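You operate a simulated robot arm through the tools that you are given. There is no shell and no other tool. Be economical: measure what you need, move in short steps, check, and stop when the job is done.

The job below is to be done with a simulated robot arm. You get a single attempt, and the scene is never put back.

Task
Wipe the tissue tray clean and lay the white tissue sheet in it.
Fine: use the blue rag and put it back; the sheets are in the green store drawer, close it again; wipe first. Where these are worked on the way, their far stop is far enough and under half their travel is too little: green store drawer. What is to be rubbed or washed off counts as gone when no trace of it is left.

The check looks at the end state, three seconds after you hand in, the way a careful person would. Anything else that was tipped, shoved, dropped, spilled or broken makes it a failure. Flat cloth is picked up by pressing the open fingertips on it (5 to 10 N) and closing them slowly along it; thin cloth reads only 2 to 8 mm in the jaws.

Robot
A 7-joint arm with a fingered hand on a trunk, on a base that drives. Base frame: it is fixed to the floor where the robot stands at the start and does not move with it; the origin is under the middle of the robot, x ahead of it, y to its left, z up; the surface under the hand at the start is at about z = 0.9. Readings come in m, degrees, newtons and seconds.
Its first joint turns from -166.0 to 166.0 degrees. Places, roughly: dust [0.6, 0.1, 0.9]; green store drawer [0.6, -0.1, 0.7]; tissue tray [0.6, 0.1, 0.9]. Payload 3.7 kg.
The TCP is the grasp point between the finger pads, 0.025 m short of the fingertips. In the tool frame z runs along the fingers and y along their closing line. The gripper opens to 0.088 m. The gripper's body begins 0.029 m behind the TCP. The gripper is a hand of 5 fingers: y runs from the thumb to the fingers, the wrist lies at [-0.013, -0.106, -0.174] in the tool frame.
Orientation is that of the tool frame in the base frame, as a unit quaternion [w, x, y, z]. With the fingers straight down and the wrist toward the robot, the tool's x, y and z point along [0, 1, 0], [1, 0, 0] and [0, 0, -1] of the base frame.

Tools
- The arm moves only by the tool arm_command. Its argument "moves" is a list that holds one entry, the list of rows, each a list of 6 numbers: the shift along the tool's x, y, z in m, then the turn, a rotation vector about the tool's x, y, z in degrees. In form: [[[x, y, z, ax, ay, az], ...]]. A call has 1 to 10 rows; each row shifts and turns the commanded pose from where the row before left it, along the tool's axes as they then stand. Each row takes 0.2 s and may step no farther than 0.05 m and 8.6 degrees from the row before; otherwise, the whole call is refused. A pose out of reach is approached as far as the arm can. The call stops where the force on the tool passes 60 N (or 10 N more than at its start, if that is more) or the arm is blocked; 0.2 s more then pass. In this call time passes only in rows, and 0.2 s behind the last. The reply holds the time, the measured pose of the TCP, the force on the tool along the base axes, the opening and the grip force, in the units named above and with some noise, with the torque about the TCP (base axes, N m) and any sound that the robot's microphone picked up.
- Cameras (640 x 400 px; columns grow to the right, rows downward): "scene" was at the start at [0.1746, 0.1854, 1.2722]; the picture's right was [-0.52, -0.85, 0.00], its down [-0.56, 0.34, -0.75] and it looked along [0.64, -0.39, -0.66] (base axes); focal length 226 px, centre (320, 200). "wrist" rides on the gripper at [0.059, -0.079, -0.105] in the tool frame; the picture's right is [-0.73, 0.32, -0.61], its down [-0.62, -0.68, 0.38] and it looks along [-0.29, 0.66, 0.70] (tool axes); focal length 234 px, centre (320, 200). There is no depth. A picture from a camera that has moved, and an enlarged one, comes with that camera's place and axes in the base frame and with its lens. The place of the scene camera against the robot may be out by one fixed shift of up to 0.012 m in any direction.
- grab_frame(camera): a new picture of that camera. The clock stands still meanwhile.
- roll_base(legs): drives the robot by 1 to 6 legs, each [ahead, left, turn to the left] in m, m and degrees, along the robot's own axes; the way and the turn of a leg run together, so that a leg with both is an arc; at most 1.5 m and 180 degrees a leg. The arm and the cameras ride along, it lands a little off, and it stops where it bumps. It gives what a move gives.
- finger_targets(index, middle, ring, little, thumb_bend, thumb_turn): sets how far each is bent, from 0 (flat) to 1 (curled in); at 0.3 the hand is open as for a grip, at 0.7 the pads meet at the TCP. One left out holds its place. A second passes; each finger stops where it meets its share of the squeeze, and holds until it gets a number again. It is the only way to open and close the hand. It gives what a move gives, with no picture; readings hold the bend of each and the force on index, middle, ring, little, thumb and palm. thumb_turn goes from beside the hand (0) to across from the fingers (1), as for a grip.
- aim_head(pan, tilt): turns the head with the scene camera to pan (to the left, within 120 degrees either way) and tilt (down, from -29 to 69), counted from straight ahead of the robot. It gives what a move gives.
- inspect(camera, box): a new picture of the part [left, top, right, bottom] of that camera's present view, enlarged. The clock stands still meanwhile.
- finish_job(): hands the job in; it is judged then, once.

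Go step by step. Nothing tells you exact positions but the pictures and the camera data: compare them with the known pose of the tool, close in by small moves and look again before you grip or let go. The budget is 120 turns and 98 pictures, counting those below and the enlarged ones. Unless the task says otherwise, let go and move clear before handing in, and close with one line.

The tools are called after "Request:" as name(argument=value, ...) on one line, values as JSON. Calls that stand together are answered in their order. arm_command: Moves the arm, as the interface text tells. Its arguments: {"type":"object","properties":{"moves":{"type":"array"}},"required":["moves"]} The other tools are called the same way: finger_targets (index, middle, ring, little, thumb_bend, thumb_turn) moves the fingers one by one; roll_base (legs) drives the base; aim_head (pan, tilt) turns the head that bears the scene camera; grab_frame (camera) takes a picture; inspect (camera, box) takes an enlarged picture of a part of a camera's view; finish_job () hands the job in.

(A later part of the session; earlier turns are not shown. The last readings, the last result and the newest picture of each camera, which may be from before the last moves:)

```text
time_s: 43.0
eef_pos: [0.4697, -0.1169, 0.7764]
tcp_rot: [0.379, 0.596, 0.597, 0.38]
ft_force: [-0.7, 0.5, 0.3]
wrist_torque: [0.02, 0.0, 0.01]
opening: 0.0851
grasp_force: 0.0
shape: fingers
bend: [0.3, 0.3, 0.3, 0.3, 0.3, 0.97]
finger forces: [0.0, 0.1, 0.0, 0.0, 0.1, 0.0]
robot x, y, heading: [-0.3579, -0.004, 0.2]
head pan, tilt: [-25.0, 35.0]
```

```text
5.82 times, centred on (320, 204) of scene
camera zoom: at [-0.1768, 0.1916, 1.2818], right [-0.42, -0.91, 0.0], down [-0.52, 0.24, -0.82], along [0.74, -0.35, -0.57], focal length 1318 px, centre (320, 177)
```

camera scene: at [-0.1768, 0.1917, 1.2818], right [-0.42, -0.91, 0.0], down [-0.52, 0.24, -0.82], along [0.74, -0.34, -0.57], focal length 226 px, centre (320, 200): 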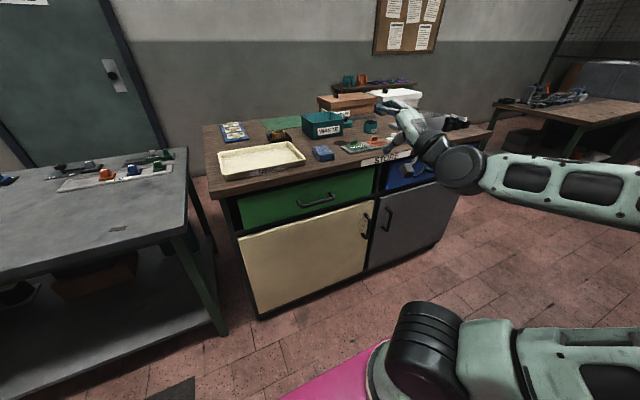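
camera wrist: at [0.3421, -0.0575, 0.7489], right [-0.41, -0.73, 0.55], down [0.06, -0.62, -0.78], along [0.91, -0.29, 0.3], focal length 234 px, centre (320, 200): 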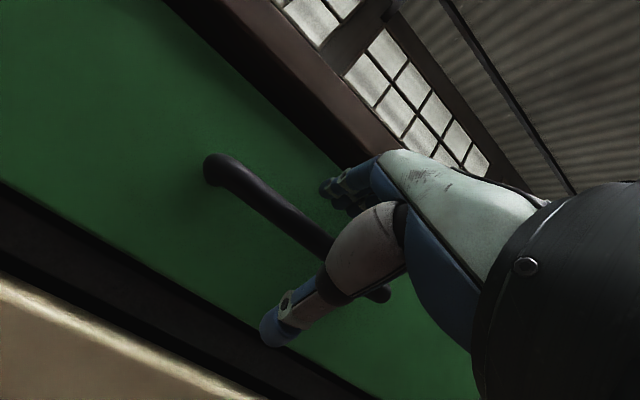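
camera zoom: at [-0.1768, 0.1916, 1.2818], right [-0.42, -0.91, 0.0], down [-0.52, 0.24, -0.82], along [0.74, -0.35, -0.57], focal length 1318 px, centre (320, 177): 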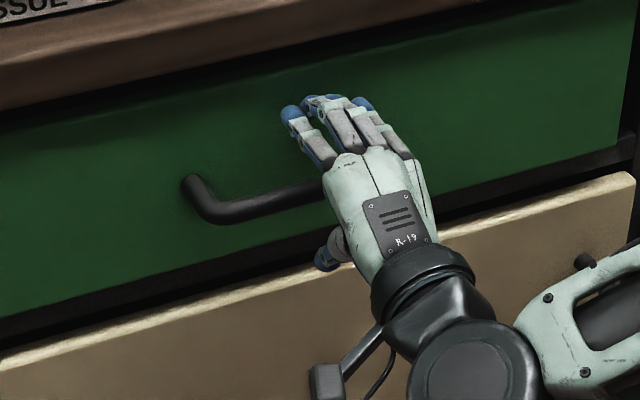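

The bar passes right through the grasp point. I close the fingers over it.

Request:
finger_targets(index=0.6, middle=0.6, ring=0.6, little=0.6, thumb_bend=0.6)

Request:
grab_frame(camera="wrist")

Request:
inspect(camera="scene", box=[265, 170, 375, 238])

```text
time_s: 44.0
eef_pos: [0.4705, -0.1146, 0.7745]
tcp_rot: [0.38, 0.596, 0.596, 0.38]
ft_force: [-0.4, 0.7, 0.5]
wrist_torque: [-0.03, -0.01, -0.01]
opening: 0.0201
grasp_force: 0.0
shape: fingers
bend: [0.6, 0.6, 0.6, 0.6, 0.6, 0.97]
finger forces: [0.1, 0.0, 0.0, 0.0, 0.0, 0.0]
robot x, y, heading: [-0.3577, 0.0006, 0.2]
head pan, tilt: [-25.0, 35.0]
```

```text
63 pictures are left
camera wrist: at [0.3419, -0.0576, 0.7489], right [-0.41, -0.73, 0.55], down [0.06, -0.62, -0.78], along [0.91, -0.29, 0.3], focal length 234 px, centre (320, 200)
```

wrist: 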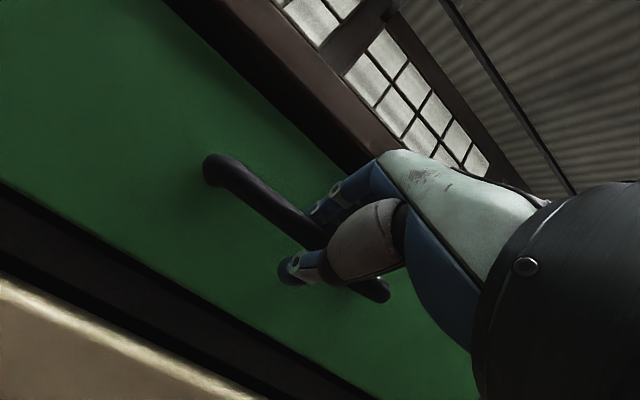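

```text
5.82 times, centred on (320, 204) of scene
camera zoom: at [-0.1768, 0.1916, 1.2818], right [-0.42, -0.91, 0.0], down [-0.52, 0.24, -0.82], along [0.74, -0.34, -0.57], focal length 1318 px, centre (320, 177)
```

zoom: 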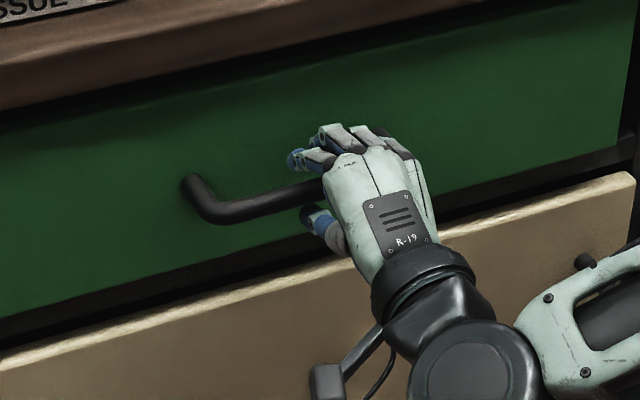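

Not yet touching; I close further.

Request:
finger_targets(index=0.8, middle=0.8, ring=0.8, little=0.8, thumb_bend=0.75)

```text
time_s: 45.0
eef_pos: [0.4701, -0.1159, 0.7751]
tcp_rot: [0.379, 0.596, 0.598, 0.379]
ft_force: [-1.2, -0.8, -9.3]
wrist_torque: [-0.08, -0.15, 0.14]
opening: 0.0
grasp_force: 8.5
shape: fingers
bend: [0.79, 0.8, 0.8, 0.79, 0.69, 0.97]
finger forces: [0.1, 0.0, 0.0, 4.4, 12.1, 0.0]
robot x, y, heading: [-0.3617, -0.0007, 0.1]
head pan, tilt: [-25.0, 35.0]
```

Thumb and little finger meet something. I look and try a small pull.

Request:
arm_command(moves=[[[0, -0.0042, -0.009, 0, 0, 0], [0, -0.0042, -0.009, 0, 0, 0]]])

Request:
inspect(camera="scene", box=[220, 130, 400, 242])

Request:
grab_frame(camera="wrist")

```text
time_s: 45.6
eef_pos: [0.4505, -0.1157, 0.7742]
tcp_rot: [0.38, 0.597, 0.596, 0.379]
ft_force: [-0.2, -3.5, -12.3]
wrist_torque: [-0.13, -0.21, 0.22]
opening: 0.0002
grasp_force: 8.8
shape: fingers
bend: [0.8, 0.8, 0.8, 0.79, 0.69, 0.97]
finger forces: [0.0, 0.0, 0.0, 4.1, 14.2, 0.1]
robot x, y, heading: [-0.3578, 0.0013, 0.0]
head pan, tilt: [-25.0, 35.0]
```

```text
3.56 times, centred on (310, 186) of scene
camera zoom: at [-0.1763, 0.1914, 1.2818], right [-0.42, -0.91, 0.0], down [-0.52, 0.24, -0.82], along [0.74, -0.34, -0.57], focal length 805 px, centre (356, 250)
```

zoom: 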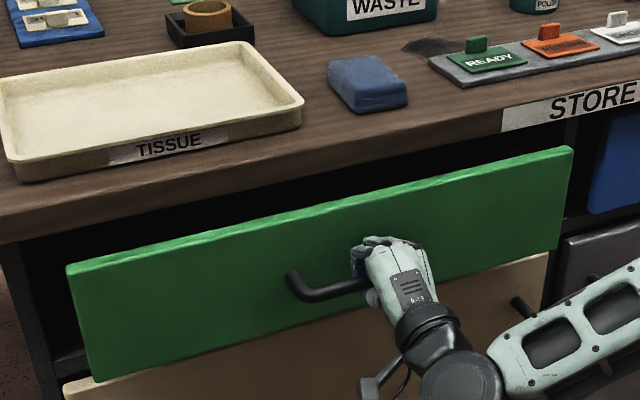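

```text
60 pictures are left
camera wrist: at [0.322, -0.0568, 0.7489], right [-0.41, -0.73, 0.55], down [0.06, -0.62, -0.78], along [0.91, -0.29, 0.3], focal length 234 px, centre (320, 200)
```

wrist: 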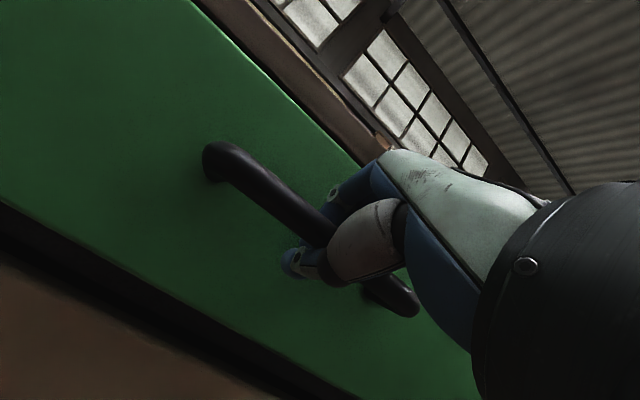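

The drawer is coming. I pull it further by driving the base back in a straight line.

Request:
roll_base(legs=[[-0.15, 0, 0]])

Request:
grab_frame(camera="scene")

```text
time_s: 47.0
eef_pos: [0.304, -0.1155, 0.7765]
tcp_rot: [0.38, 0.596, 0.597, 0.38]
ft_force: [1.6, 0.7, -12.2]
wrist_torque: [-0.07, -0.21, 0.1]
opening: 0.0001
grasp_force: 8.9
shape: fingers
bend: [0.8, 0.8, 0.8, 0.79, 0.69, 0.97]
finger forces: [0.0, 0.0, 0.0, 5.2, 13.2, 0.0]
robot x, y, heading: [-0.5053, -0.0014, 0.2]
head pan, tilt: [-25.0, 35.0]
```

```text
59 pictures are left
camera scene: at [-0.324, 0.1913, 1.2817], right [-0.42, -0.91, 0.0], down [-0.52, 0.24, -0.82], along [0.74, -0.35, -0.57], focal length 226 px, centre (320, 200)
```

scene: 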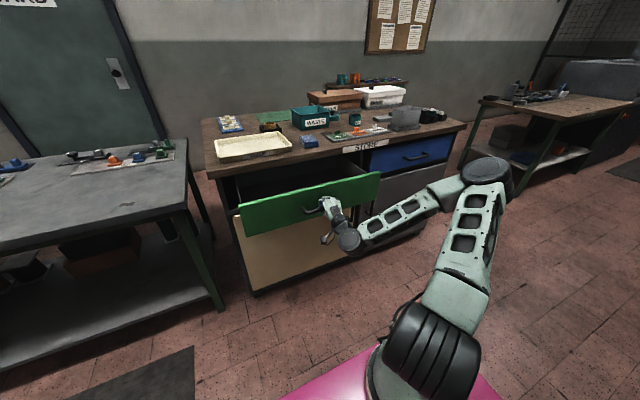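

Request:
roll_base(legs=[[-0.08, 0, 0]])

Request:
grab_frame(camera="scene")

```text
time_s: 48.0
eef_pos: [0.2217, -0.1166, 0.7751]
tcp_rot: [0.379, 0.597, 0.597, 0.379]
ft_force: [0.9, -1.4, -12.5]
wrist_torque: [-0.07, -0.18, 0.19]
opening: 0.0
grasp_force: 8.7
shape: fingers
bend: [0.8, 0.8, 0.8, 0.79, 0.69, 0.97]
finger forces: [0.1, 0.0, 0.0, 4.9, 12.9, 0.0]
robot x, y, heading: [-0.5873, -0.0056, -0.1]
head pan, tilt: [-25.0, 35.0]
```

```text
58 pictures are left
camera scene: at [-0.4045, 0.1913, 1.2817], right [-0.42, -0.91, 0.0], down [-0.52, 0.24, -0.82], along [0.74, -0.35, -0.57], focal length 226 px, centre (320, 200)
```

scene: 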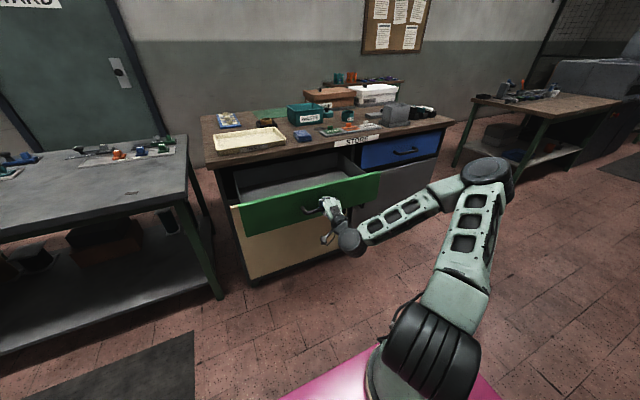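

Request:
roll_base(legs=[[-0.06, 0, 0]])

Request:
inspect(camera="scene", box=[200, 120, 400, 245])

```text
time_s: 49.0
eef_pos: [0.1823, -0.1168, 0.7739]
tcp_rot: [0.379, 0.597, 0.597, 0.379]
ft_force: [30.6, 4.0, -8.6]
wrist_torque: [-0.07, -0.01, 0.63]
opening: 0.0
grasp_force: 23.2
shape: fingers
bend: [0.78, 0.77, 0.75, 0.74, 0.7, 0.97]
finger forces: [8.6, 9.4, 11.3, 12.2, 5.4, 0.0]
robot x, y, heading: [-0.6367, 0.0014, 0.1]
head pan, tilt: [-25.0, 35.0]
stopped in leg 1: the force on the tool passed its limit at 76 N (the readings are from after the stop); the commanded pose is now the measured one
```

```text
3.20 times, centred on (300, 182) of scene
camera zoom: at [-0.4495, 0.1916, 1.2816], right [-0.42, -0.91, 0.0], down [-0.52, 0.24, -0.82], along [0.74, -0.35, -0.57], focal length 725 px, centre (384, 256)
```

zoom: 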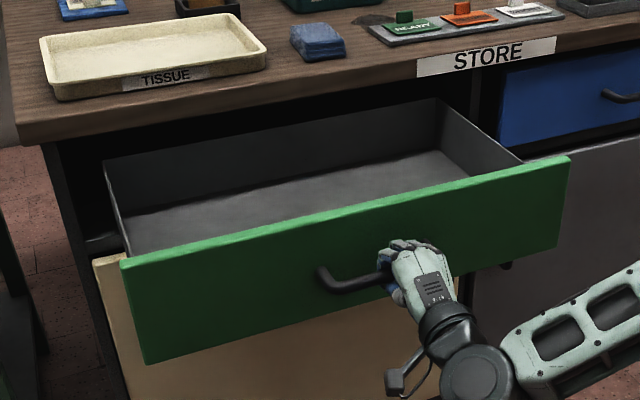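

The drawer is at its far stop. I unload, release the handle and back the hand away.

Request:
arm_command(moves=[[[0, 0.003, 0.0065, 0, 0, 0]]])

Request:
finger_targets(index=0.3, middle=0.3, ring=0.3, little=0.3, thumb_bend=0.3)

Request:
roll_base(legs=[[-0.1, 0, 0]])

Request:
aim_head(pan=-22, tilt=32)

Request:
grab_frame(camera="scene")

```text
time_s: 49.4
eef_pos: [0.1856, -0.117, 0.7736]
tcp_rot: [0.379, 0.597, 0.597, 0.379]
ft_force: [5.0, 0.4, -2.1]
wrist_torque: [-0.19, -0.04, 0.26]
opening: 0.0
grasp_force: 11.1
shape: fingers
bend: [0.79, 0.79, 0.77, 0.75, 0.7, 0.97]
finger forces: [0.1, 3.8, 4.7, 6.7, 6.8, 0.0]
robot x, y, heading: [-0.6336, -0.0013, 0.2]
head pan, tilt: [-25.0, 35.0]
```

```text
time_s: 50.4
eef_pos: [0.1876, -0.1162, 0.7737]
tcp_rot: [0.38, 0.597, 0.597, 0.378]
ft_force: [-0.9, -0.2, -0.4]
wrist_torque: [-0.02, -0.01, 0.0]
opening: 0.0848
grasp_force: 0.1
shape: fingers
bend: [0.3, 0.3, 0.3, 0.3, 0.3, 0.97]
finger forces: [0.1, 0.0, 0.0, 0.1, 0.0, 0.0]
robot x, y, heading: [-0.6323, -0.0021, 0.1]
head pan, tilt: [-25.0, 35.0]
```

```text
time_s: 51.5
eef_pos: [0.0879, -0.1145, 0.7752]
tcp_rot: [0.38, 0.597, 0.596, 0.379]
ft_force: [0.3, 1.2, -1.5]
wrist_torque: [0.02, 0.02, 0.0]
opening: 0.0846
grasp_force: 0.0
shape: fingers
bend: [0.3, 0.3, 0.3, 0.3, 0.3, 0.97]
finger forces: [0.0, 0.0, 0.1, 0.0, 0.0, 0.1]
robot x, y, heading: [-0.734, 0.0007, -0.1]
head pan, tilt: [-25.0, 35.0]
```

```text
time_s: 52.2
eef_pos: [0.0879, -0.1157, 0.7743]
tcp_rot: [0.38, 0.597, 0.597, 0.38]
ft_force: [0.8, 1.1, 0.5]
wrist_torque: [0.0, -0.02, 0.0]
opening: 0.0843
grasp_force: 0.0
shape: fingers
bend: [0.3, 0.3, 0.3, 0.3, 0.3, 0.97]
finger forces: [0.1, 0.0, 0.1, 0.0, 0.0, 0.1]
robot x, y, heading: [-0.7298, -0.0014, -0.2]
head pan, tilt: [-22.0, 32.0]
```

```text
56 pictures are left
camera scene: at [-0.5471, 0.1953, 1.2864], right [-0.37, -0.93, 0.0], down [-0.49, 0.2, -0.85], along [0.79, -0.32, -0.53], focal length 226 px, centre (320, 200)
```

scene: 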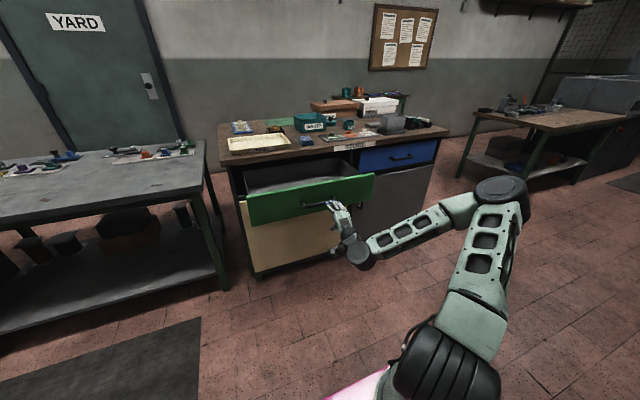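

The drawer is open to its stop and released. I raise the hand, point it down again, and drive forward to see inside.

Request:
arm_command(moves=[[[0, 0.0396, -0.0184, 0, 0, 0], [0, 0.0396, -0.0184, 0, 0, 0], [0, 0.0396, -0.0184, 0, 0, 0], [0, 0.0396, -0.0184, 0, 0, 0], [0, 0.0396, -0.0184, 0, 0, 0], [0, 0.0396, -0.0184, 0, 0, 0], [0, 0.0396, -0.0184, 0, 0, 0], [0, 0.0396, -0.0184, 0, 0, 0]]])

Request:
arm_command(moves=[[[0, 0, 0, 8.1, 0, 0], [0, 0, 0, 8.1, 0, 0], [0, 0, 0, 8.1, 0, 0], [0, 0, 0, 8.1, 0, 0], [0, 0, 0, 8.1, 0, 0], [0, 0, 0, 8.1, 0, 0], [0, 0, 0, 8.1, 0, 0], [0, 0, 0, 8.3, 0, 0]]])

Request:
roll_base(legs=[[0.35, 0, 0]])

Request:
aim_head(pan=-20, tilt=45)

Request:
grab_frame(camera="scene")

Request:
grab_frame(camera="wrist")

```text
time_s: 54.0
eef_pos: [0.0894, -0.1157, 1.1245]
tcp_rot: [0.379, 0.597, 0.597, 0.379]
ft_force: [0.3, -1.0, 0.1]
wrist_torque: [0.0, 0.04, -0.01]
opening: 0.0843
grasp_force: 0.0
shape: fingers
bend: [0.3, 0.3, 0.3, 0.3, 0.3, 0.97]
finger forces: [0.1, 0.0, 0.0, 0.1, 0.1, 0.0]
robot x, y, heading: [-0.7345, -0.0012, -0.2]
head pan, tilt: [-22.0, 32.0]
```

```text
time_s: 55.8
eef_pos: [0.0886, -0.1159, 1.1245]
tcp_rot: [-0.001, 0.707, 0.707, -0.001]
ft_force: [0.1, 0.1, 0.1]
wrist_torque: [0.0, 0.01, -0.02]
opening: 0.0844
grasp_force: 0.0
shape: fingers
bend: [0.3, 0.3, 0.3, 0.3, 0.3, 0.97]
finger forces: [0.0, 0.0, 0.0, 0.1, 0.0, 0.1]
robot x, y, heading: [-0.7322, -0.0008, 0.0]
head pan, tilt: [-22.0, 32.0]
```

```text
time_s: 58.1
eef_pos: [0.4417, -0.1183, 1.1252]
tcp_rot: [-0.002, 0.708, 0.706, -0.001]
ft_force: [0.4, 0.0, -0.9]
wrist_torque: [0.0, 0.02, 0.01]
opening: 0.0841
grasp_force: 0.1
shape: fingers
bend: [0.3, 0.3, 0.3, 0.3, 0.3, 0.97]
finger forces: [0.0, 0.0, 0.0, 0.1, 0.1, 0.0]
robot x, y, heading: [-0.3763, -0.001, -0.3]
head pan, tilt: [-22.0, 32.0]
```

```text
time_s: 58.8
eef_pos: [0.4425, -0.1178, 1.1245]
tcp_rot: [0.0, 0.708, 0.706, -0.002]
ft_force: [-0.4, 0.6, 0.0]
wrist_torque: [0.0, -0.02, -0.01]
opening: 0.0848
grasp_force: 0.0
shape: fingers
bend: [0.3, 0.3, 0.3, 0.3, 0.3, 0.97]
finger forces: [0.0, 0.1, 0.0, 0.1, 0.0, 0.0]
robot x, y, heading: [-0.3777, -0.001, -0.1]
head pan, tilt: [-20.0, 45.0]
```

```text
55 pictures are left
camera scene: at [-0.2001, 0.2004, 1.267], right [-0.34, -0.94, 0.0], down [-0.66, 0.24, -0.71], along [0.66, -0.24, -0.71], focal length 226 px, centre (320, 200)
```

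scene: 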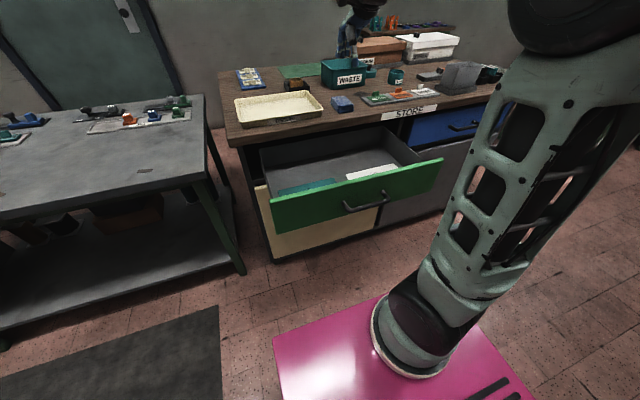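

```text
54 pictures are left
camera wrist: at [0.3633, -0.0593, 1.2298], right [0.32, -0.73, 0.61], down [-0.68, -0.62, -0.38], along [0.65, -0.29, -0.7], focal length 234 px, centre (320, 200)
```

wrist: 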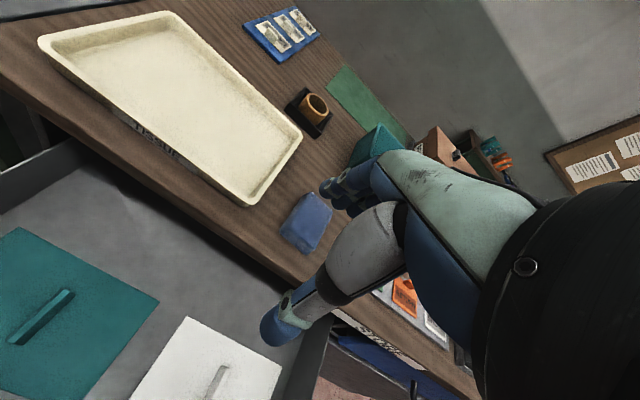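

The drawer holds a teal and a white sheet, each with a small upright rib; the white one lies about x 0.3–0.42, y −0.34…−0.14. I move the hand above it and look closer.

Request:
arm_command(moves=[[[-0.024, -0.04, 0, 0, 0, 0], [-0.024, -0.04, 0, 0, 0, 0], [-0.024, -0.03, 0, 0, 0, 0], [-0.024, -0.02, 0, 0, 0, 0], [-0.024, -0.01, 0, 0, 0, 0]]])

Request:
grab_frame(camera="wrist")

Request:
inspect(camera="scene", box=[250, 110, 450, 235])

```text
time_s: 60.0
eef_pos: [0.3, -0.2398, 1.1239]
tcp_rot: [0.0, 0.708, 0.706, -0.001]
ft_force: [-0.1, -0.5, -0.8]
wrist_torque: [0.0, 0.0, 0.0]
opening: 0.0845
grasp_force: 0.0
shape: fingers
bend: [0.3, 0.3, 0.3, 0.3, 0.3, 0.97]
finger forces: [0.0, 0.1, 0.0, 0.1, 0.0, 0.0]
robot x, y, heading: [-0.3786, -0.0051, -0.3]
head pan, tilt: [-20.0, 45.0]
```

```text
53 pictures are left
camera wrist: at [0.2221, -0.18, 1.2295], right [0.32, -0.73, 0.61], down [-0.68, -0.62, -0.38], along [0.65, -0.29, -0.7], focal length 234 px, centre (320, 200)
```

wrist: 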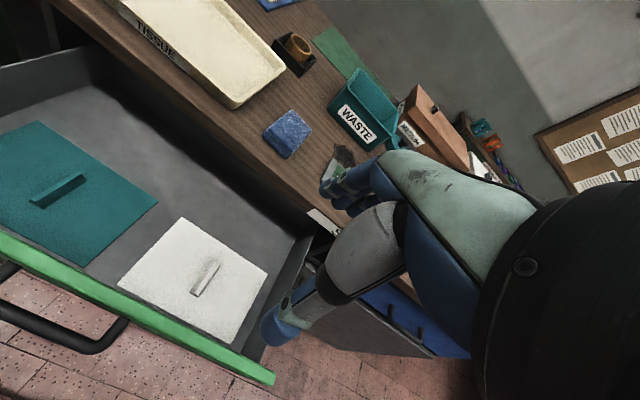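

```text
3.20 times, centred on (350, 172) of scene
camera zoom: at [-0.2001, 0.2005, 1.267], right [-0.34, -0.94, 0.0], down [-0.66, 0.24, -0.71], along [0.66, -0.24, -0.71], focal length 725 px, centre (224, 288)
```

zoom: 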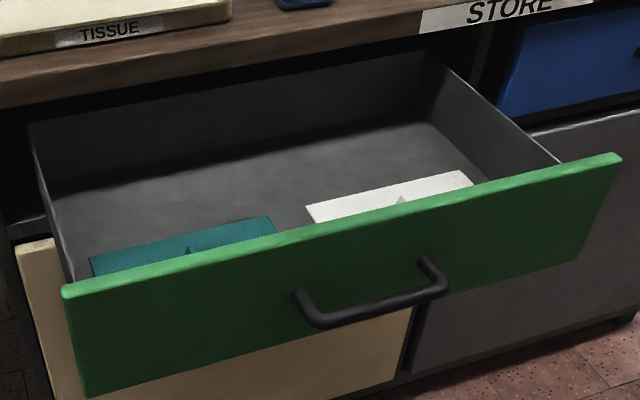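

The white sheet spans x 0.27–0.42, y −0.34…−0.135 at z ≈ 0.71, with a rib along x at y ≈ −0.243. I inspect the rib and turn the hand to close across it.

Request:
inspect(camera="wrist", box=[110, 210, 280, 350])

Request:
arm_command(moves=[[[0, 0.01, 0.01, 0, 0, -8.5], [0, 0, 0.01, 0, 0, -8.5], [0, 0, 0.01, 0, 0, -8.5], [0, 0, 0.01, 0, 0, -8.5], [0, 0, 0.01, 0, 0, -8.5], [0, 0, 0, 0, 0, -8.5], [0, 0, 0, 0, 0, -8.5], [0, 0, 0, 0, 0, -8.5], [0, 0, 0, 0, 0, -8.5], [0, 0, 0, 0, 0, -8.5]]])

Request:
arm_command(moves=[[[0, 0, 0, 0, 0, -5], [-0.017, 0, 0.04, 0, 0, 0], [-0.017, 0, 0.04, 0, 0, 0], [0, 0, 0.04, 0, 0, 0], [0, 0, 0.04, 0, 0, 0]]])

Request:
grab_frame(camera="wrist")

Request:
grab_frame(camera="scene")

```text
2.86 times, centred on (195, 280) of wrist
camera zoom: at [0.2221, -0.18, 1.2295], right [0.32, -0.73, 0.61], down [-0.68, -0.62, -0.38], along [0.65, -0.29, -0.7], focal length 669 px, centre (677, -29)
```

zoom: 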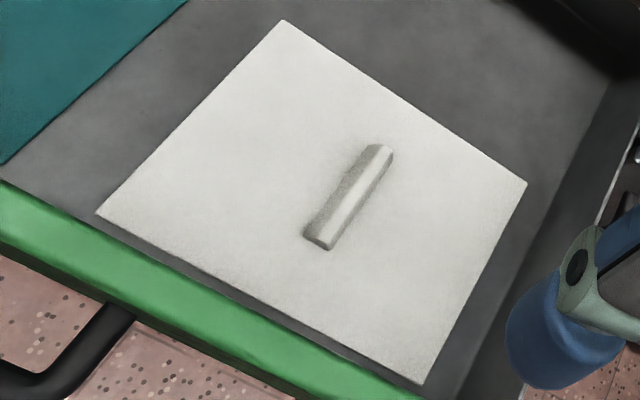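

```text
time_s: 62.2
eef_pos: [0.3117, -0.2379, 1.075]
tcp_rot: [-0.001, 0.044, 0.999, 0.0]
ft_force: [-0.5, 0.8, -0.1]
wrist_torque: [-0.02, 0.03, -0.01]
opening: 0.0845
grasp_force: 0.0
shape: fingers
bend: [0.3, 0.3, 0.3, 0.3, 0.3, 0.97]
finger forces: [0.0, 0.0, 0.0, 0.0, 0.1, 0.0]
robot x, y, heading: [-0.3788, -0.002, -0.0]
head pan, tilt: [-20.0, 45.0]
```

```text
time_s: 63.4
eef_pos: [0.3434, -0.24, 0.9138]
tcp_rot: [-0.001, 0.002, 1.0, 0.0]
ft_force: [-0.7, 1.1, 0.7]
wrist_torque: [-0.02, -0.01, 0.03]
opening: 0.0842
grasp_force: 0.1
shape: fingers
bend: [0.3, 0.3, 0.3, 0.3, 0.3, 0.97]
finger forces: [0.0, 0.1, 0.1, 0.0, 0.0, 0.1]
robot x, y, heading: [-0.3796, 0.0018, -0.1]
head pan, tilt: [-20.0, 45.0]
```

```text
50 pictures are left
camera wrist: at [0.2842, -0.3187, 1.0191], right [0.73, 0.32, 0.61], down [0.62, -0.68, -0.38], along [0.29, 0.66, -0.7], focal length 234 px, centre (320, 200)
```

wrist: 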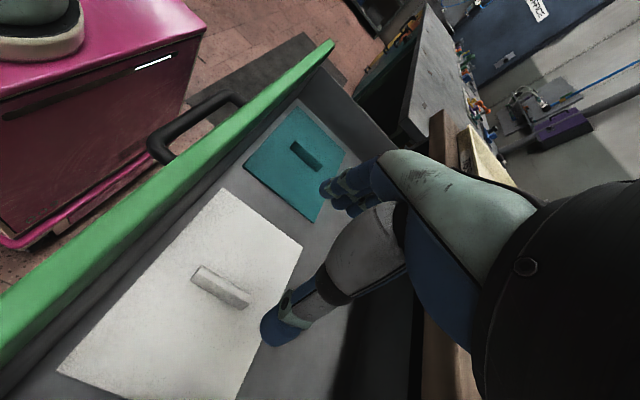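

```text
49 pictures are left
camera scene: at [-0.2003, 0.2005, 1.267], right [-0.34, -0.94, 0.0], down [-0.66, 0.24, -0.71], along [0.66, -0.24, -0.71], focal length 226 px, centre (320, 200)
```

scene: 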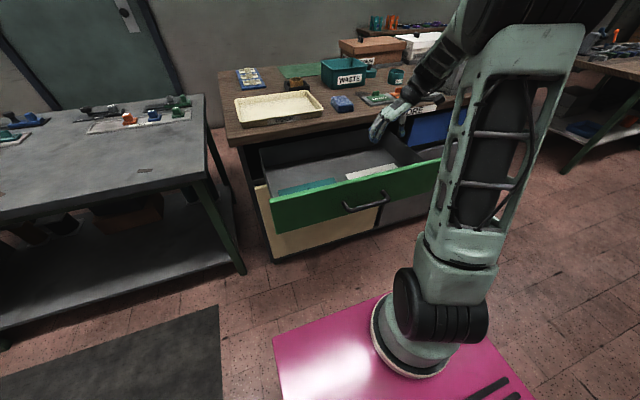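

The rib is centred at (0.343, −0.245), and the hand is nearly above it. I descend to just above and look again.

Request:
arm_command(moves=[[[0, -0.005, 0.04, 0, 0, 0], [0, 0, 0.04, 0, 0, 0], [0, 0, 0.035, 0, 0, 0], [0, 0, 0.03, 0, 0, 0]]])

Request:
grab_frame(camera="wrist")

Request:
inspect(camera="scene", box=[250, 90, 450, 215])

```text
time_s: 64.4
eef_pos: [0.3462, -0.2431, 0.7686]
tcp_rot: [0.0, 0.001, 1.0, -0.002]
ft_force: [0.6, 0.7, -1.3]
wrist_torque: [0.01, 0.03, 0.01]
opening: 0.0845
grasp_force: 0.1
shape: fingers
bend: [0.3, 0.3, 0.3, 0.3, 0.3, 0.97]
finger forces: [0.0, 0.0, 0.0, 0.0, 0.0, 0.0]
robot x, y, heading: [-0.3782, -0.0043, -0.1]
head pan, tilt: [-20.0, 45.0]
```

```text
48 pictures are left
camera wrist: at [0.2867, -0.3223, 0.8751], right [0.73, 0.32, 0.61], down [0.62, -0.68, -0.38], along [0.29, 0.65, -0.7], focal length 234 px, centre (320, 200)
```

wrist: 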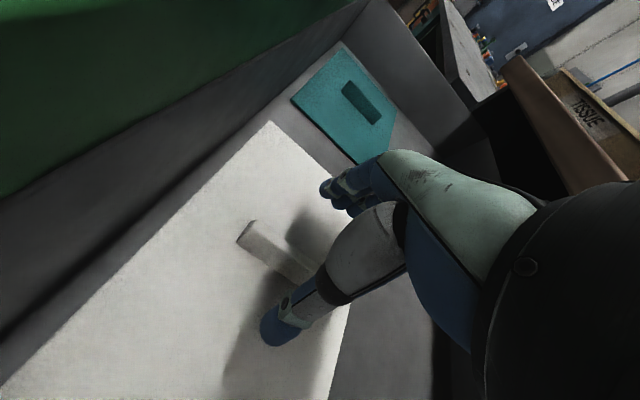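

```text
3.20 times, centred on (350, 152) of scene
camera zoom: at [-0.2002, 0.2005, 1.267], right [-0.34, -0.94, 0.0], down [-0.66, 0.24, -0.71], along [0.66, -0.24, -0.71], focal length 725 px, centre (224, 352)
```

zoom: 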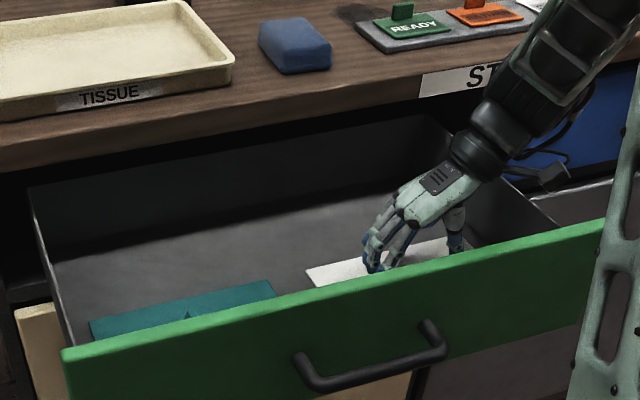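

The fingers straddle the rib. I go down in small steps.

Request:
arm_command(moves=[[[0, 0, 0.015, 0, 0, 0], [0, 0, 0.008, 0, 0, 0], [0, 0, 0.004, 0, 0, 0]]])

Request:
grab_frame(camera="wrist")

```text
time_s: 65.2
eef_pos: [0.3444, -0.2428, 0.7434]
tcp_rot: [0.0, 0.002, 1.0, 0.0]
ft_force: [0.6, -0.9, 7.5]
wrist_torque: [0.34, -0.07, -0.01]
opening: 0.0843
grasp_force: 3.3
shape: fingers
bend: [0.3, 0.3, 0.3, 0.3, 0.3, 0.97]
finger forces: [0.1, 6.7, 0.1, 0.1, 0.0, 0.0]
robot x, y, heading: [-0.3792, -0.0011, -0.3]
head pan, tilt: [-20.0, 45.0]
```

```text
46 pictures are left
camera wrist: at [0.2861, -0.322, 0.8488], right [0.73, 0.32, 0.61], down [0.62, -0.68, -0.38], along [0.29, 0.66, -0.7], focal length 234 px, centre (320, 200)
```

wrist: 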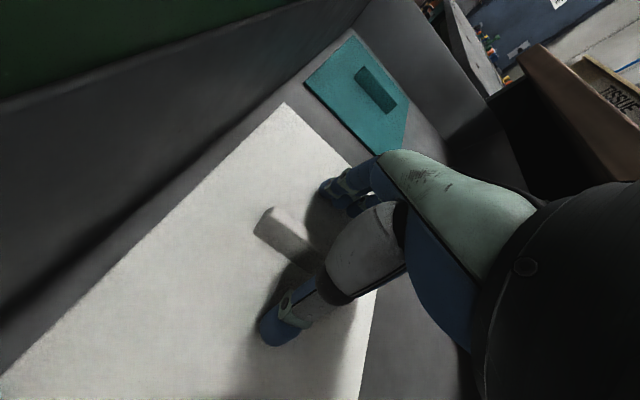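

The middle fingertip touches the floor at 7 N. I rise 2 mm and close slowly around the rib.

Request:
arm_command(moves=[[[0, 0, -0.003, 0, 0, 0]]])

Request:
finger_targets(index=0.5, middle=0.5, ring=0.5, little=0.5, thumb_bend=0.5)

Request:
finger_targets(index=0.6, middle=0.6, ring=0.6, little=0.6, thumb_bend=0.6)

Request:
grab_frame(camera="wrist")

```text
time_s: 65.6
eef_pos: [0.3455, -0.2426, 0.7449]
tcp_rot: [-0.001, 0.002, 1.0, 0.0]
ft_force: [-0.5, -0.2, -0.2]
wrist_torque: [-0.01, 0.02, -0.01]
opening: 0.0846
grasp_force: 0.0
shape: fingers
bend: [0.3, 0.3, 0.3, 0.3, 0.3, 0.97]
finger forces: [0.1, 0.1, 0.0, 0.1, 0.0, 0.0]
robot x, y, heading: [-0.3783, -0.001, 0.3]
head pan, tilt: [-20.0, 45.0]
```

```text
time_s: 66.6
eef_pos: [0.3451, -0.2426, 0.7477]
tcp_rot: [0.0, 0.002, 1.0, 0.0]
ft_force: [0.2, 3.8, 18.1]
wrist_torque: [0.82, -0.17, 0.01]
opening: 0.0423
grasp_force: 9.1
shape: fingers
bend: [0.5, 0.42, 0.5, 0.5, 0.5, 0.97]
finger forces: [0.0, 17.6, 0.0, 0.0, 0.0, 0.0]
robot x, y, heading: [-0.3804, 0.001, -0.3]
head pan, tilt: [-20.0, 45.0]
```

```text
time_s: 67.6
eef_pos: [0.3458, -0.2432, 0.746]
tcp_rot: [0.0, 0.002, 1.0, 0.0]
ft_force: [-0.6, 6.8, 25.1]
wrist_torque: [1.14, -0.19, 0.08]
opening: 0.0203
grasp_force: 12.8
shape: fingers
bend: [0.6, 0.42, 0.6, 0.6, 0.59, 0.97]
finger forces: [0.0, 25.5, 0.0, 0.1, 0.0, 0.0]
robot x, y, heading: [-0.3756, 0.001, -0.1]
head pan, tilt: [-20.0, 45.0]
```

```text
45 pictures are left
camera wrist: at [0.2858, -0.3217, 0.8524], right [0.73, 0.32, 0.61], down [0.62, -0.68, -0.38], along [0.29, 0.66, -0.7], focal length 234 px, centre (320, 200)
```

wrist: 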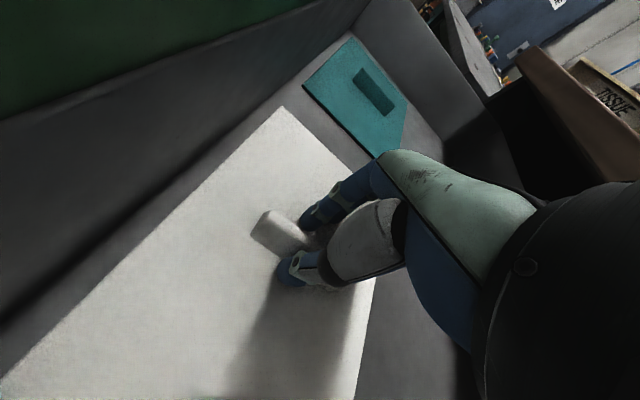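

The middle finger digs into the floor as it bends. I rise 8 mm and continue closing.

Request:
arm_command(moves=[[[0, 0, -0.005, 0, 0, 0], [0, 0, -0.003, 0, 0, 0]]])

Request:
finger_targets(index=0.65, middle=0.65, ring=0.65, little=0.65, thumb_bend=0.65)

Request:
grab_frame(camera="wrist")

```text
time_s: 68.2
eef_pos: [0.3459, -0.2445, 0.7537]
tcp_rot: [0.0, 0.003, 1.0, -0.001]
ft_force: [0.6, 0.8, 0.0]
wrist_torque: [-0.01, -0.02, 0.03]
opening: 0.0205
grasp_force: 0.1
shape: fingers
bend: [0.6, 0.56, 0.6, 0.6, 0.6, 0.97]
finger forces: [0.0, 0.0, 0.0, 0.1, 0.0, 0.1]
robot x, y, heading: [-0.3801, 0.0019, -0.1]
head pan, tilt: [-20.0, 45.0]
```

```text
time_s: 69.2
eef_pos: [0.3451, -0.2434, 0.7529]
tcp_rot: [-0.001, 0.002, 1.0, 0.0]
ft_force: [-1.2, -0.8, 0.1]
wrist_torque: [0.01, 0.0, -0.01]
opening: 0.0097
grasp_force: 0.1
shape: fingers
bend: [0.65, 0.65, 0.65, 0.65, 0.65, 0.97]
finger forces: [0.0, 0.0, 0.1, 0.0, 0.1, 0.1]
robot x, y, heading: [-0.3815, -0.0014, -0.1]
head pan, tilt: [-20.0, 45.0]
```

```text
44 pictures are left
camera wrist: at [0.2863, -0.3226, 0.8594], right [0.73, 0.32, 0.61], down [0.62, -0.68, -0.38], along [0.29, 0.66, -0.7], focal length 234 px, centre (320, 200)
```

wrist: 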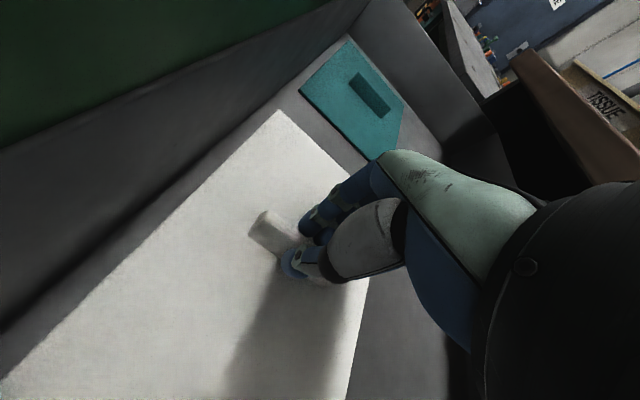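

No contact at 10 mm opening, so the tips may be just over or around the rib. I lower slightly and close on.

Request:
arm_command(moves=[[[0, 0, 0.003, 0, 0, 0], [0, 0, 0.002, 0, 0, 0], [0, 0, 0.002, 0, 0, 0]]])

Request:
inspect(camera="wrist", box=[220, 170, 400, 310])

```text
time_s: 70.0
eef_pos: [0.3439, -0.2428, 0.7457]
tcp_rot: [-0.001, 0.002, 1.0, -0.001]
ft_force: [0.3, -1.0, 5.2]
wrist_torque: [0.0, -0.03, 0.01]
opening: 0.0111
grasp_force: 2.0
shape: fingers
bend: [0.64, 0.64, 0.65, 0.65, 0.64, 0.97]
finger forces: [1.1, 1.2, 0.1, 0.0, 2.3, 0.1]
robot x, y, heading: [-0.3804, 0.0009, -0.2]
head pan, tilt: [-20.0, 45.0]
```

```text
2.86 times, centred on (310, 240) of wrist
camera zoom: at [0.2857, -0.3217, 0.8522], right [0.73, 0.32, 0.61], down [0.62, -0.68, -0.38], along [0.29, 0.66, -0.7], focal length 669 px, centre (349, 86)
```

zoom: 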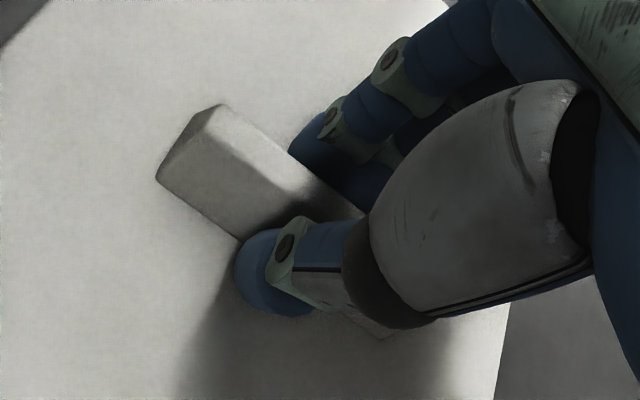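

The rib sits between thumb and index, which now touch it. I squeeze.

Request:
finger_targets(index=0.75, middle=0.75, ring=0.75, little=0.75, thumb_bend=0.75)

Request:
inspect(camera="wrist", box=[220, 170, 400, 310])

```text
time_s: 71.0
eef_pos: [0.3452, -0.2433, 0.7466]
tcp_rot: [-0.001, 0.002, 1.0, -0.002]
ft_force: [0.1, 1.9, 3.8]
wrist_torque: [-0.09, 0.06, 0.12]
opening: 0.0078
grasp_force: 12.4
shape: fingers
bend: [0.73, 0.73, 0.74, 0.75, 0.64, 0.96]
finger forces: [5.1, 4.1, 2.6, 0.0, 13.2, 0.1]
robot x, y, heading: [-0.3796, -0.0013, 0.1]
head pan, tilt: [-20.0, 45.0]
```

```text
2.86 times, centred on (310, 240) of wrist
camera zoom: at [0.2856, -0.3218, 0.8522], right [0.73, 0.32, 0.61], down [0.62, -0.68, -0.38], along [0.29, 0.66, -0.7], focal length 669 px, centre (349, 86)
```

zoom: 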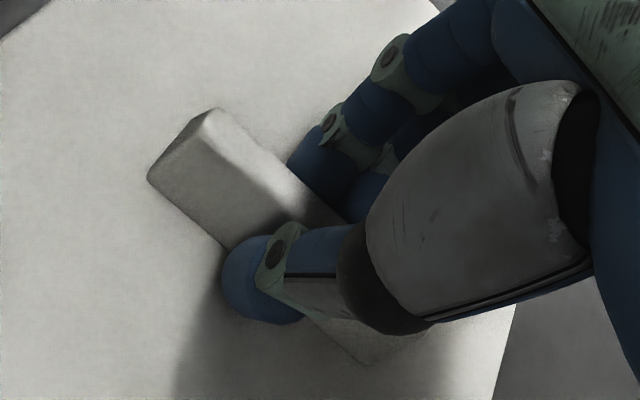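

Gripped at 8 mm with 12 N. I lift a little and check that the sheet comes along.

Request:
arm_command(moves=[[[0, 0, -0.01, 0, 0, 0], [0, 0, -0.015, 0, 0, 0], [0, 0, -0.015, 0, 0, 0]]])

Request:
grab_frame(camera="wrist")

Request:
inspect(camera="scene", box=[250, 90, 450, 215])

```text
time_s: 71.8
eef_pos: [0.3448, -0.2435, 0.7857]
tcp_rot: [-0.002, 0.002, 1.0, -0.001]
ft_force: [0.5, 0.3, -0.2]
wrist_torque: [0.02, -0.07, 0.06]
opening: 0.0075
grasp_force: 11.3
shape: fingers
bend: [0.74, 0.74, 0.75, 0.75, 0.63, 0.96]
finger forces: [4.4, 5.5, 1.8, 0.0, 10.2, 0.0]
robot x, y, heading: [-0.3813, -0.0038, -0.0]
head pan, tilt: [-20.0, 45.0]
```

```text
41 pictures are left
camera wrist: at [0.2857, -0.3224, 0.8917], right [0.73, 0.32, 0.6], down [0.62, -0.68, -0.38], along [0.29, 0.66, -0.7], focal length 234 px, centre (320, 200)
```

wrist: 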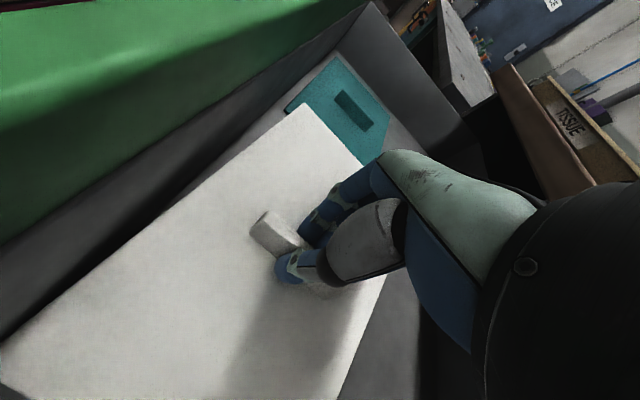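

```text
3.20 times, centred on (350, 152) of scene
camera zoom: at [-0.2001, 0.2004, 1.267], right [-0.34, -0.94, 0.0], down [-0.66, 0.24, -0.71], along [0.66, -0.24, -0.71], focal length 725 px, centre (224, 352)
```

zoom: 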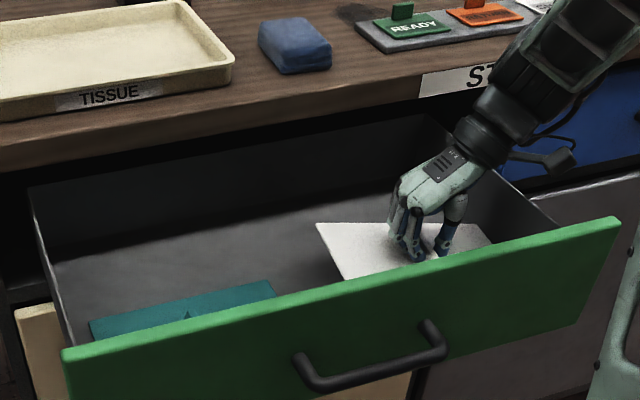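

The sheet comes along, stiff and flat. I raise it well above the table before going sideways.

Request:
arm_command(moves=[[[0, 0, -0.03, 0, 0, 0], [0, 0, -0.04, 0, 0, 0], [0, 0, -0.04, 0, 0, 0], [0, 0, -0.04, 0, 0, 0], [0, 0, -0.04, 0, 0, 0], [0, 0, -0.04, 0, 0, 0], [0, 0, -0.04, 0, 0, 0]]])

Request:
arm_command(moves=[[[-0.029, 0.029, 0, 0, 0, 0], [-0.029, 0.029, 0, 0, 0, 0], [-0.029, 0.029, 0, 0, 0, 0], [-0.029, 0.029, 0, 0, 0, 0], [-0.029, 0.029, 0, 0, 0, 0], [-0.029, 0.029, 0, 0, 0, 0], [-0.029, 0.029, 0, 0, 0, 0], [-0.029, 0.029, 0, 0, 0, 0], [-0.029, 0.029, 0, 0, 0, 0], [-0.029, 0.029, 0, 0, 0, 0]]])

Request:
grab_frame(camera="wrist")

Request:
grab_frame(camera="scene")

```text
time_s: 73.4
eef_pos: [0.3449, -0.2415, 1.0565]
tcp_rot: [0.0, 0.003, 1.0, 0.0]
ft_force: [-0.4, -0.1, 0.3]
wrist_torque: [0.0, -0.01, 0.03]
opening: 0.0075
grasp_force: 9.3
shape: fingers
bend: [0.74, 0.74, 0.75, 0.75, 0.63, 0.95]
finger forces: [6.0, 3.3, 0.0, 0.0, 9.1, 0.1]
robot x, y, heading: [-0.3814, -0.0022, 0.2]
head pan, tilt: [-20.0, 45.0]
```

```text
time_s: 75.6
eef_pos: [0.6376, 0.0442, 1.055]
tcp_rot: [-0.001, 0.003, 1.0, 0.0]
ft_force: [-0.9, -0.6, 0.8]
wrist_torque: [0.05, 0.01, 0.01]
opening: 0.0071
grasp_force: 9.6
shape: fingers
bend: [0.74, 0.74, 0.75, 0.75, 0.64, 0.95]
finger forces: [6.1, 3.1, 0.1, 0.0, 9.2, 0.1]
robot x, y, heading: [-0.3829, -0.0012, -0.0]
head pan, tilt: [-20.0, 45.0]
```

```text
39 pictures are left
camera wrist: at [0.5779, -0.0334, 1.1607], right [0.73, 0.32, 0.61], down [0.62, -0.69, -0.38], along [0.29, 0.65, -0.7], focal length 234 px, centre (320, 200)
```

wrist: 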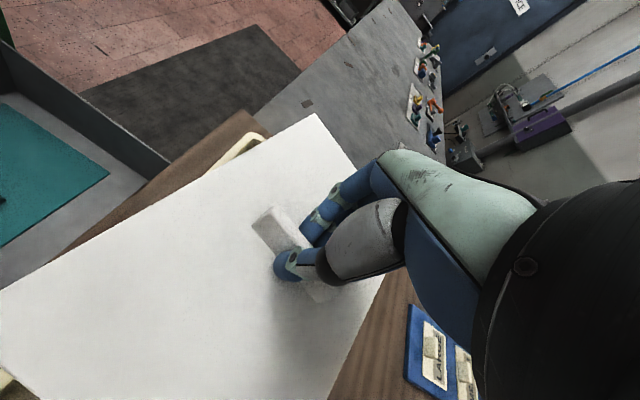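

```text
38 pictures are left
camera scene: at [-0.2005, 0.2, 1.2671], right [-0.34, -0.94, 0.0], down [-0.66, 0.24, -0.71], along [0.66, -0.24, -0.71], focal length 226 px, centre (320, 200)
```

scene: 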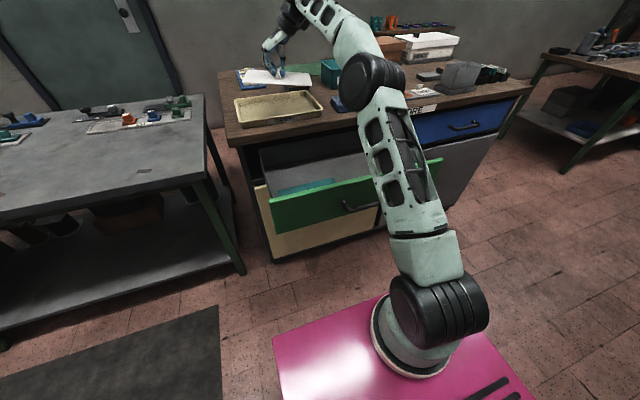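

The sheet hangs flat but seems to have turned some 13° in the grip. I look closer from the scene camera to confirm.

Request:
inspect(camera="scene", box=[220, 40, 350, 130])

```text
4.44 times, centred on (285, 85) of scene
camera zoom: at [-0.2005, 0.2, 1.2671], right [-0.34, -0.94, 0.0], down [-0.66, 0.24, -0.71], along [0.66, -0.24, -0.71], focal length 1007 px, centre (476, 711)
```

zoom: 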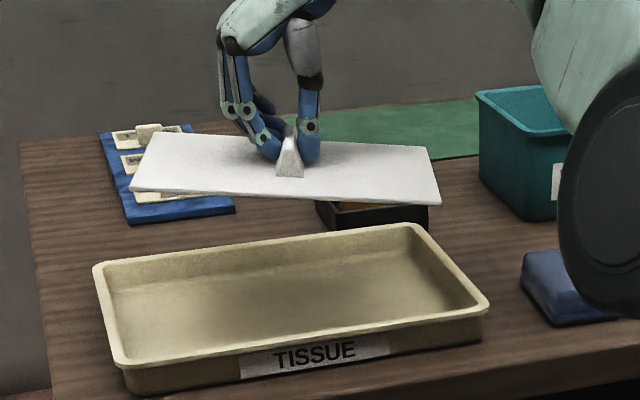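

Confirmed: about 14° clockwise. I turn the hand back by the same angle and look again.

Request:
arm_command(moves=[[[0, 0, 0, 0, 0, -5], [0, 0, 0, 0, 0, -5], [0, 0, 0, 0, 0, -4]]])

Request:
inspect(camera="scene", box=[220, 40, 350, 130])

Request:
grab_frame(camera="wrist")

```text
time_s: 76.4
eef_pos: [0.6331, 0.0463, 1.0535]
tcp_rot: [0.0, -0.086, 0.996, -0.001]
ft_force: [0.0, 1.1, 0.2]
wrist_torque: [0.01, -0.03, -0.03]
opening: 0.0071
grasp_force: 8.7
shape: fingers
bend: [0.74, 0.74, 0.75, 0.75, 0.64, 0.95]
finger forces: [6.1, 3.3, 0.1, 0.1, 9.1, 0.0]
out of reach, approached as far as the arm can: row 2, 3
robot x, y, heading: [-0.3819, -0.0, -0.2]
head pan, tilt: [-20.0, 45.0]
```

```text
4.44 times, centred on (285, 85) of scene
camera zoom: at [-0.2001, 0.2005, 1.267], right [-0.34, -0.94, 0.0], down [-0.66, 0.24, -0.71], along [0.66, -0.24, -0.71], focal length 1007 px, centre (476, 711)
```

zoom: 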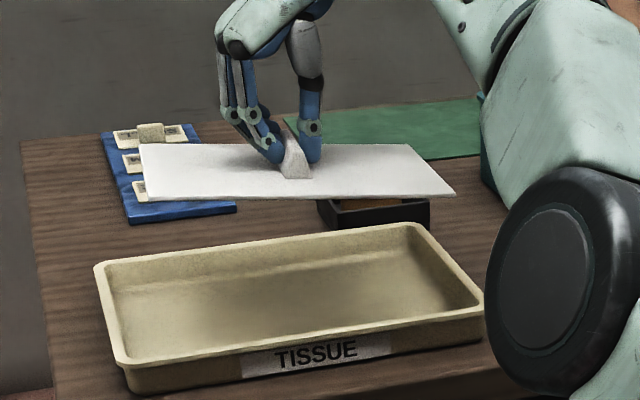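

```text
35 pictures are left
camera wrist: at [0.5893, -0.0415, 1.1592], right [0.66, 0.44, 0.61], down [0.73, -0.57, -0.38], along [0.17, 0.7, -0.7], focal length 234 px, centre (320, 200)
```

wrist: 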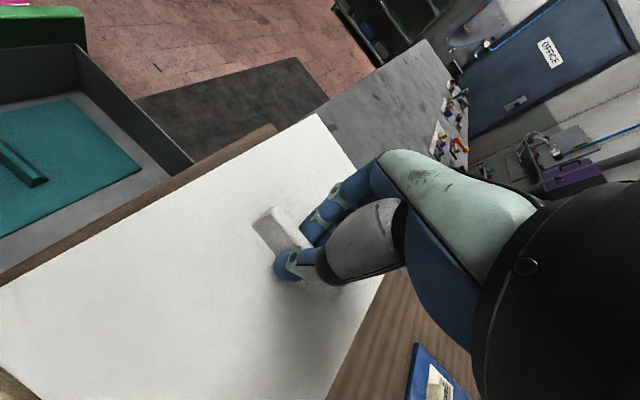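

The arm is near its reach limit here, so I draw it back 0.12 m and will drive the base forward by the same amount for a better posture.

Request:
arm_command(moves=[[[0.04, 0.007, -0.005, 0, 0, 0], [0.04, 0.007, -0.005, 0, 0, 0], [0.04, 0.007, 0, 0, 0, 0]]])

Request:
grab_frame(camera="scene")

```text
time_s: 77.2
eef_pos: [0.5107, 0.0464, 1.0629]
tcp_rot: [-0.001, -0.084, 0.996, 0.0]
ft_force: [-0.2, -0.3, -0.1]
wrist_torque: [0.04, 0.03, 0.01]
opening: 0.007
grasp_force: 8.7
shape: fingers
bend: [0.74, 0.74, 0.75, 0.75, 0.64, 0.95]
finger forces: [6.2, 3.1, 0.1, 0.0, 9.1, 0.0]
robot x, y, heading: [-0.3795, 0.0008, -0.1]
head pan, tilt: [-20.0, 45.0]
```

```text
34 pictures are left
camera scene: at [-0.1997, 0.2005, 1.2669], right [-0.34, -0.94, 0.0], down [-0.66, 0.24, -0.71], along [0.66, -0.24, -0.71], focal length 226 px, centre (320, 200)
```

scene: 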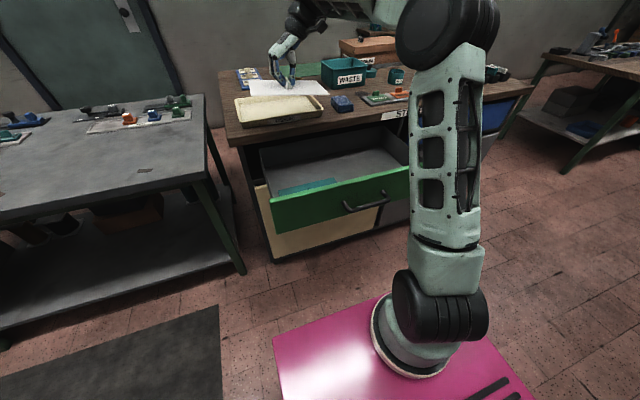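

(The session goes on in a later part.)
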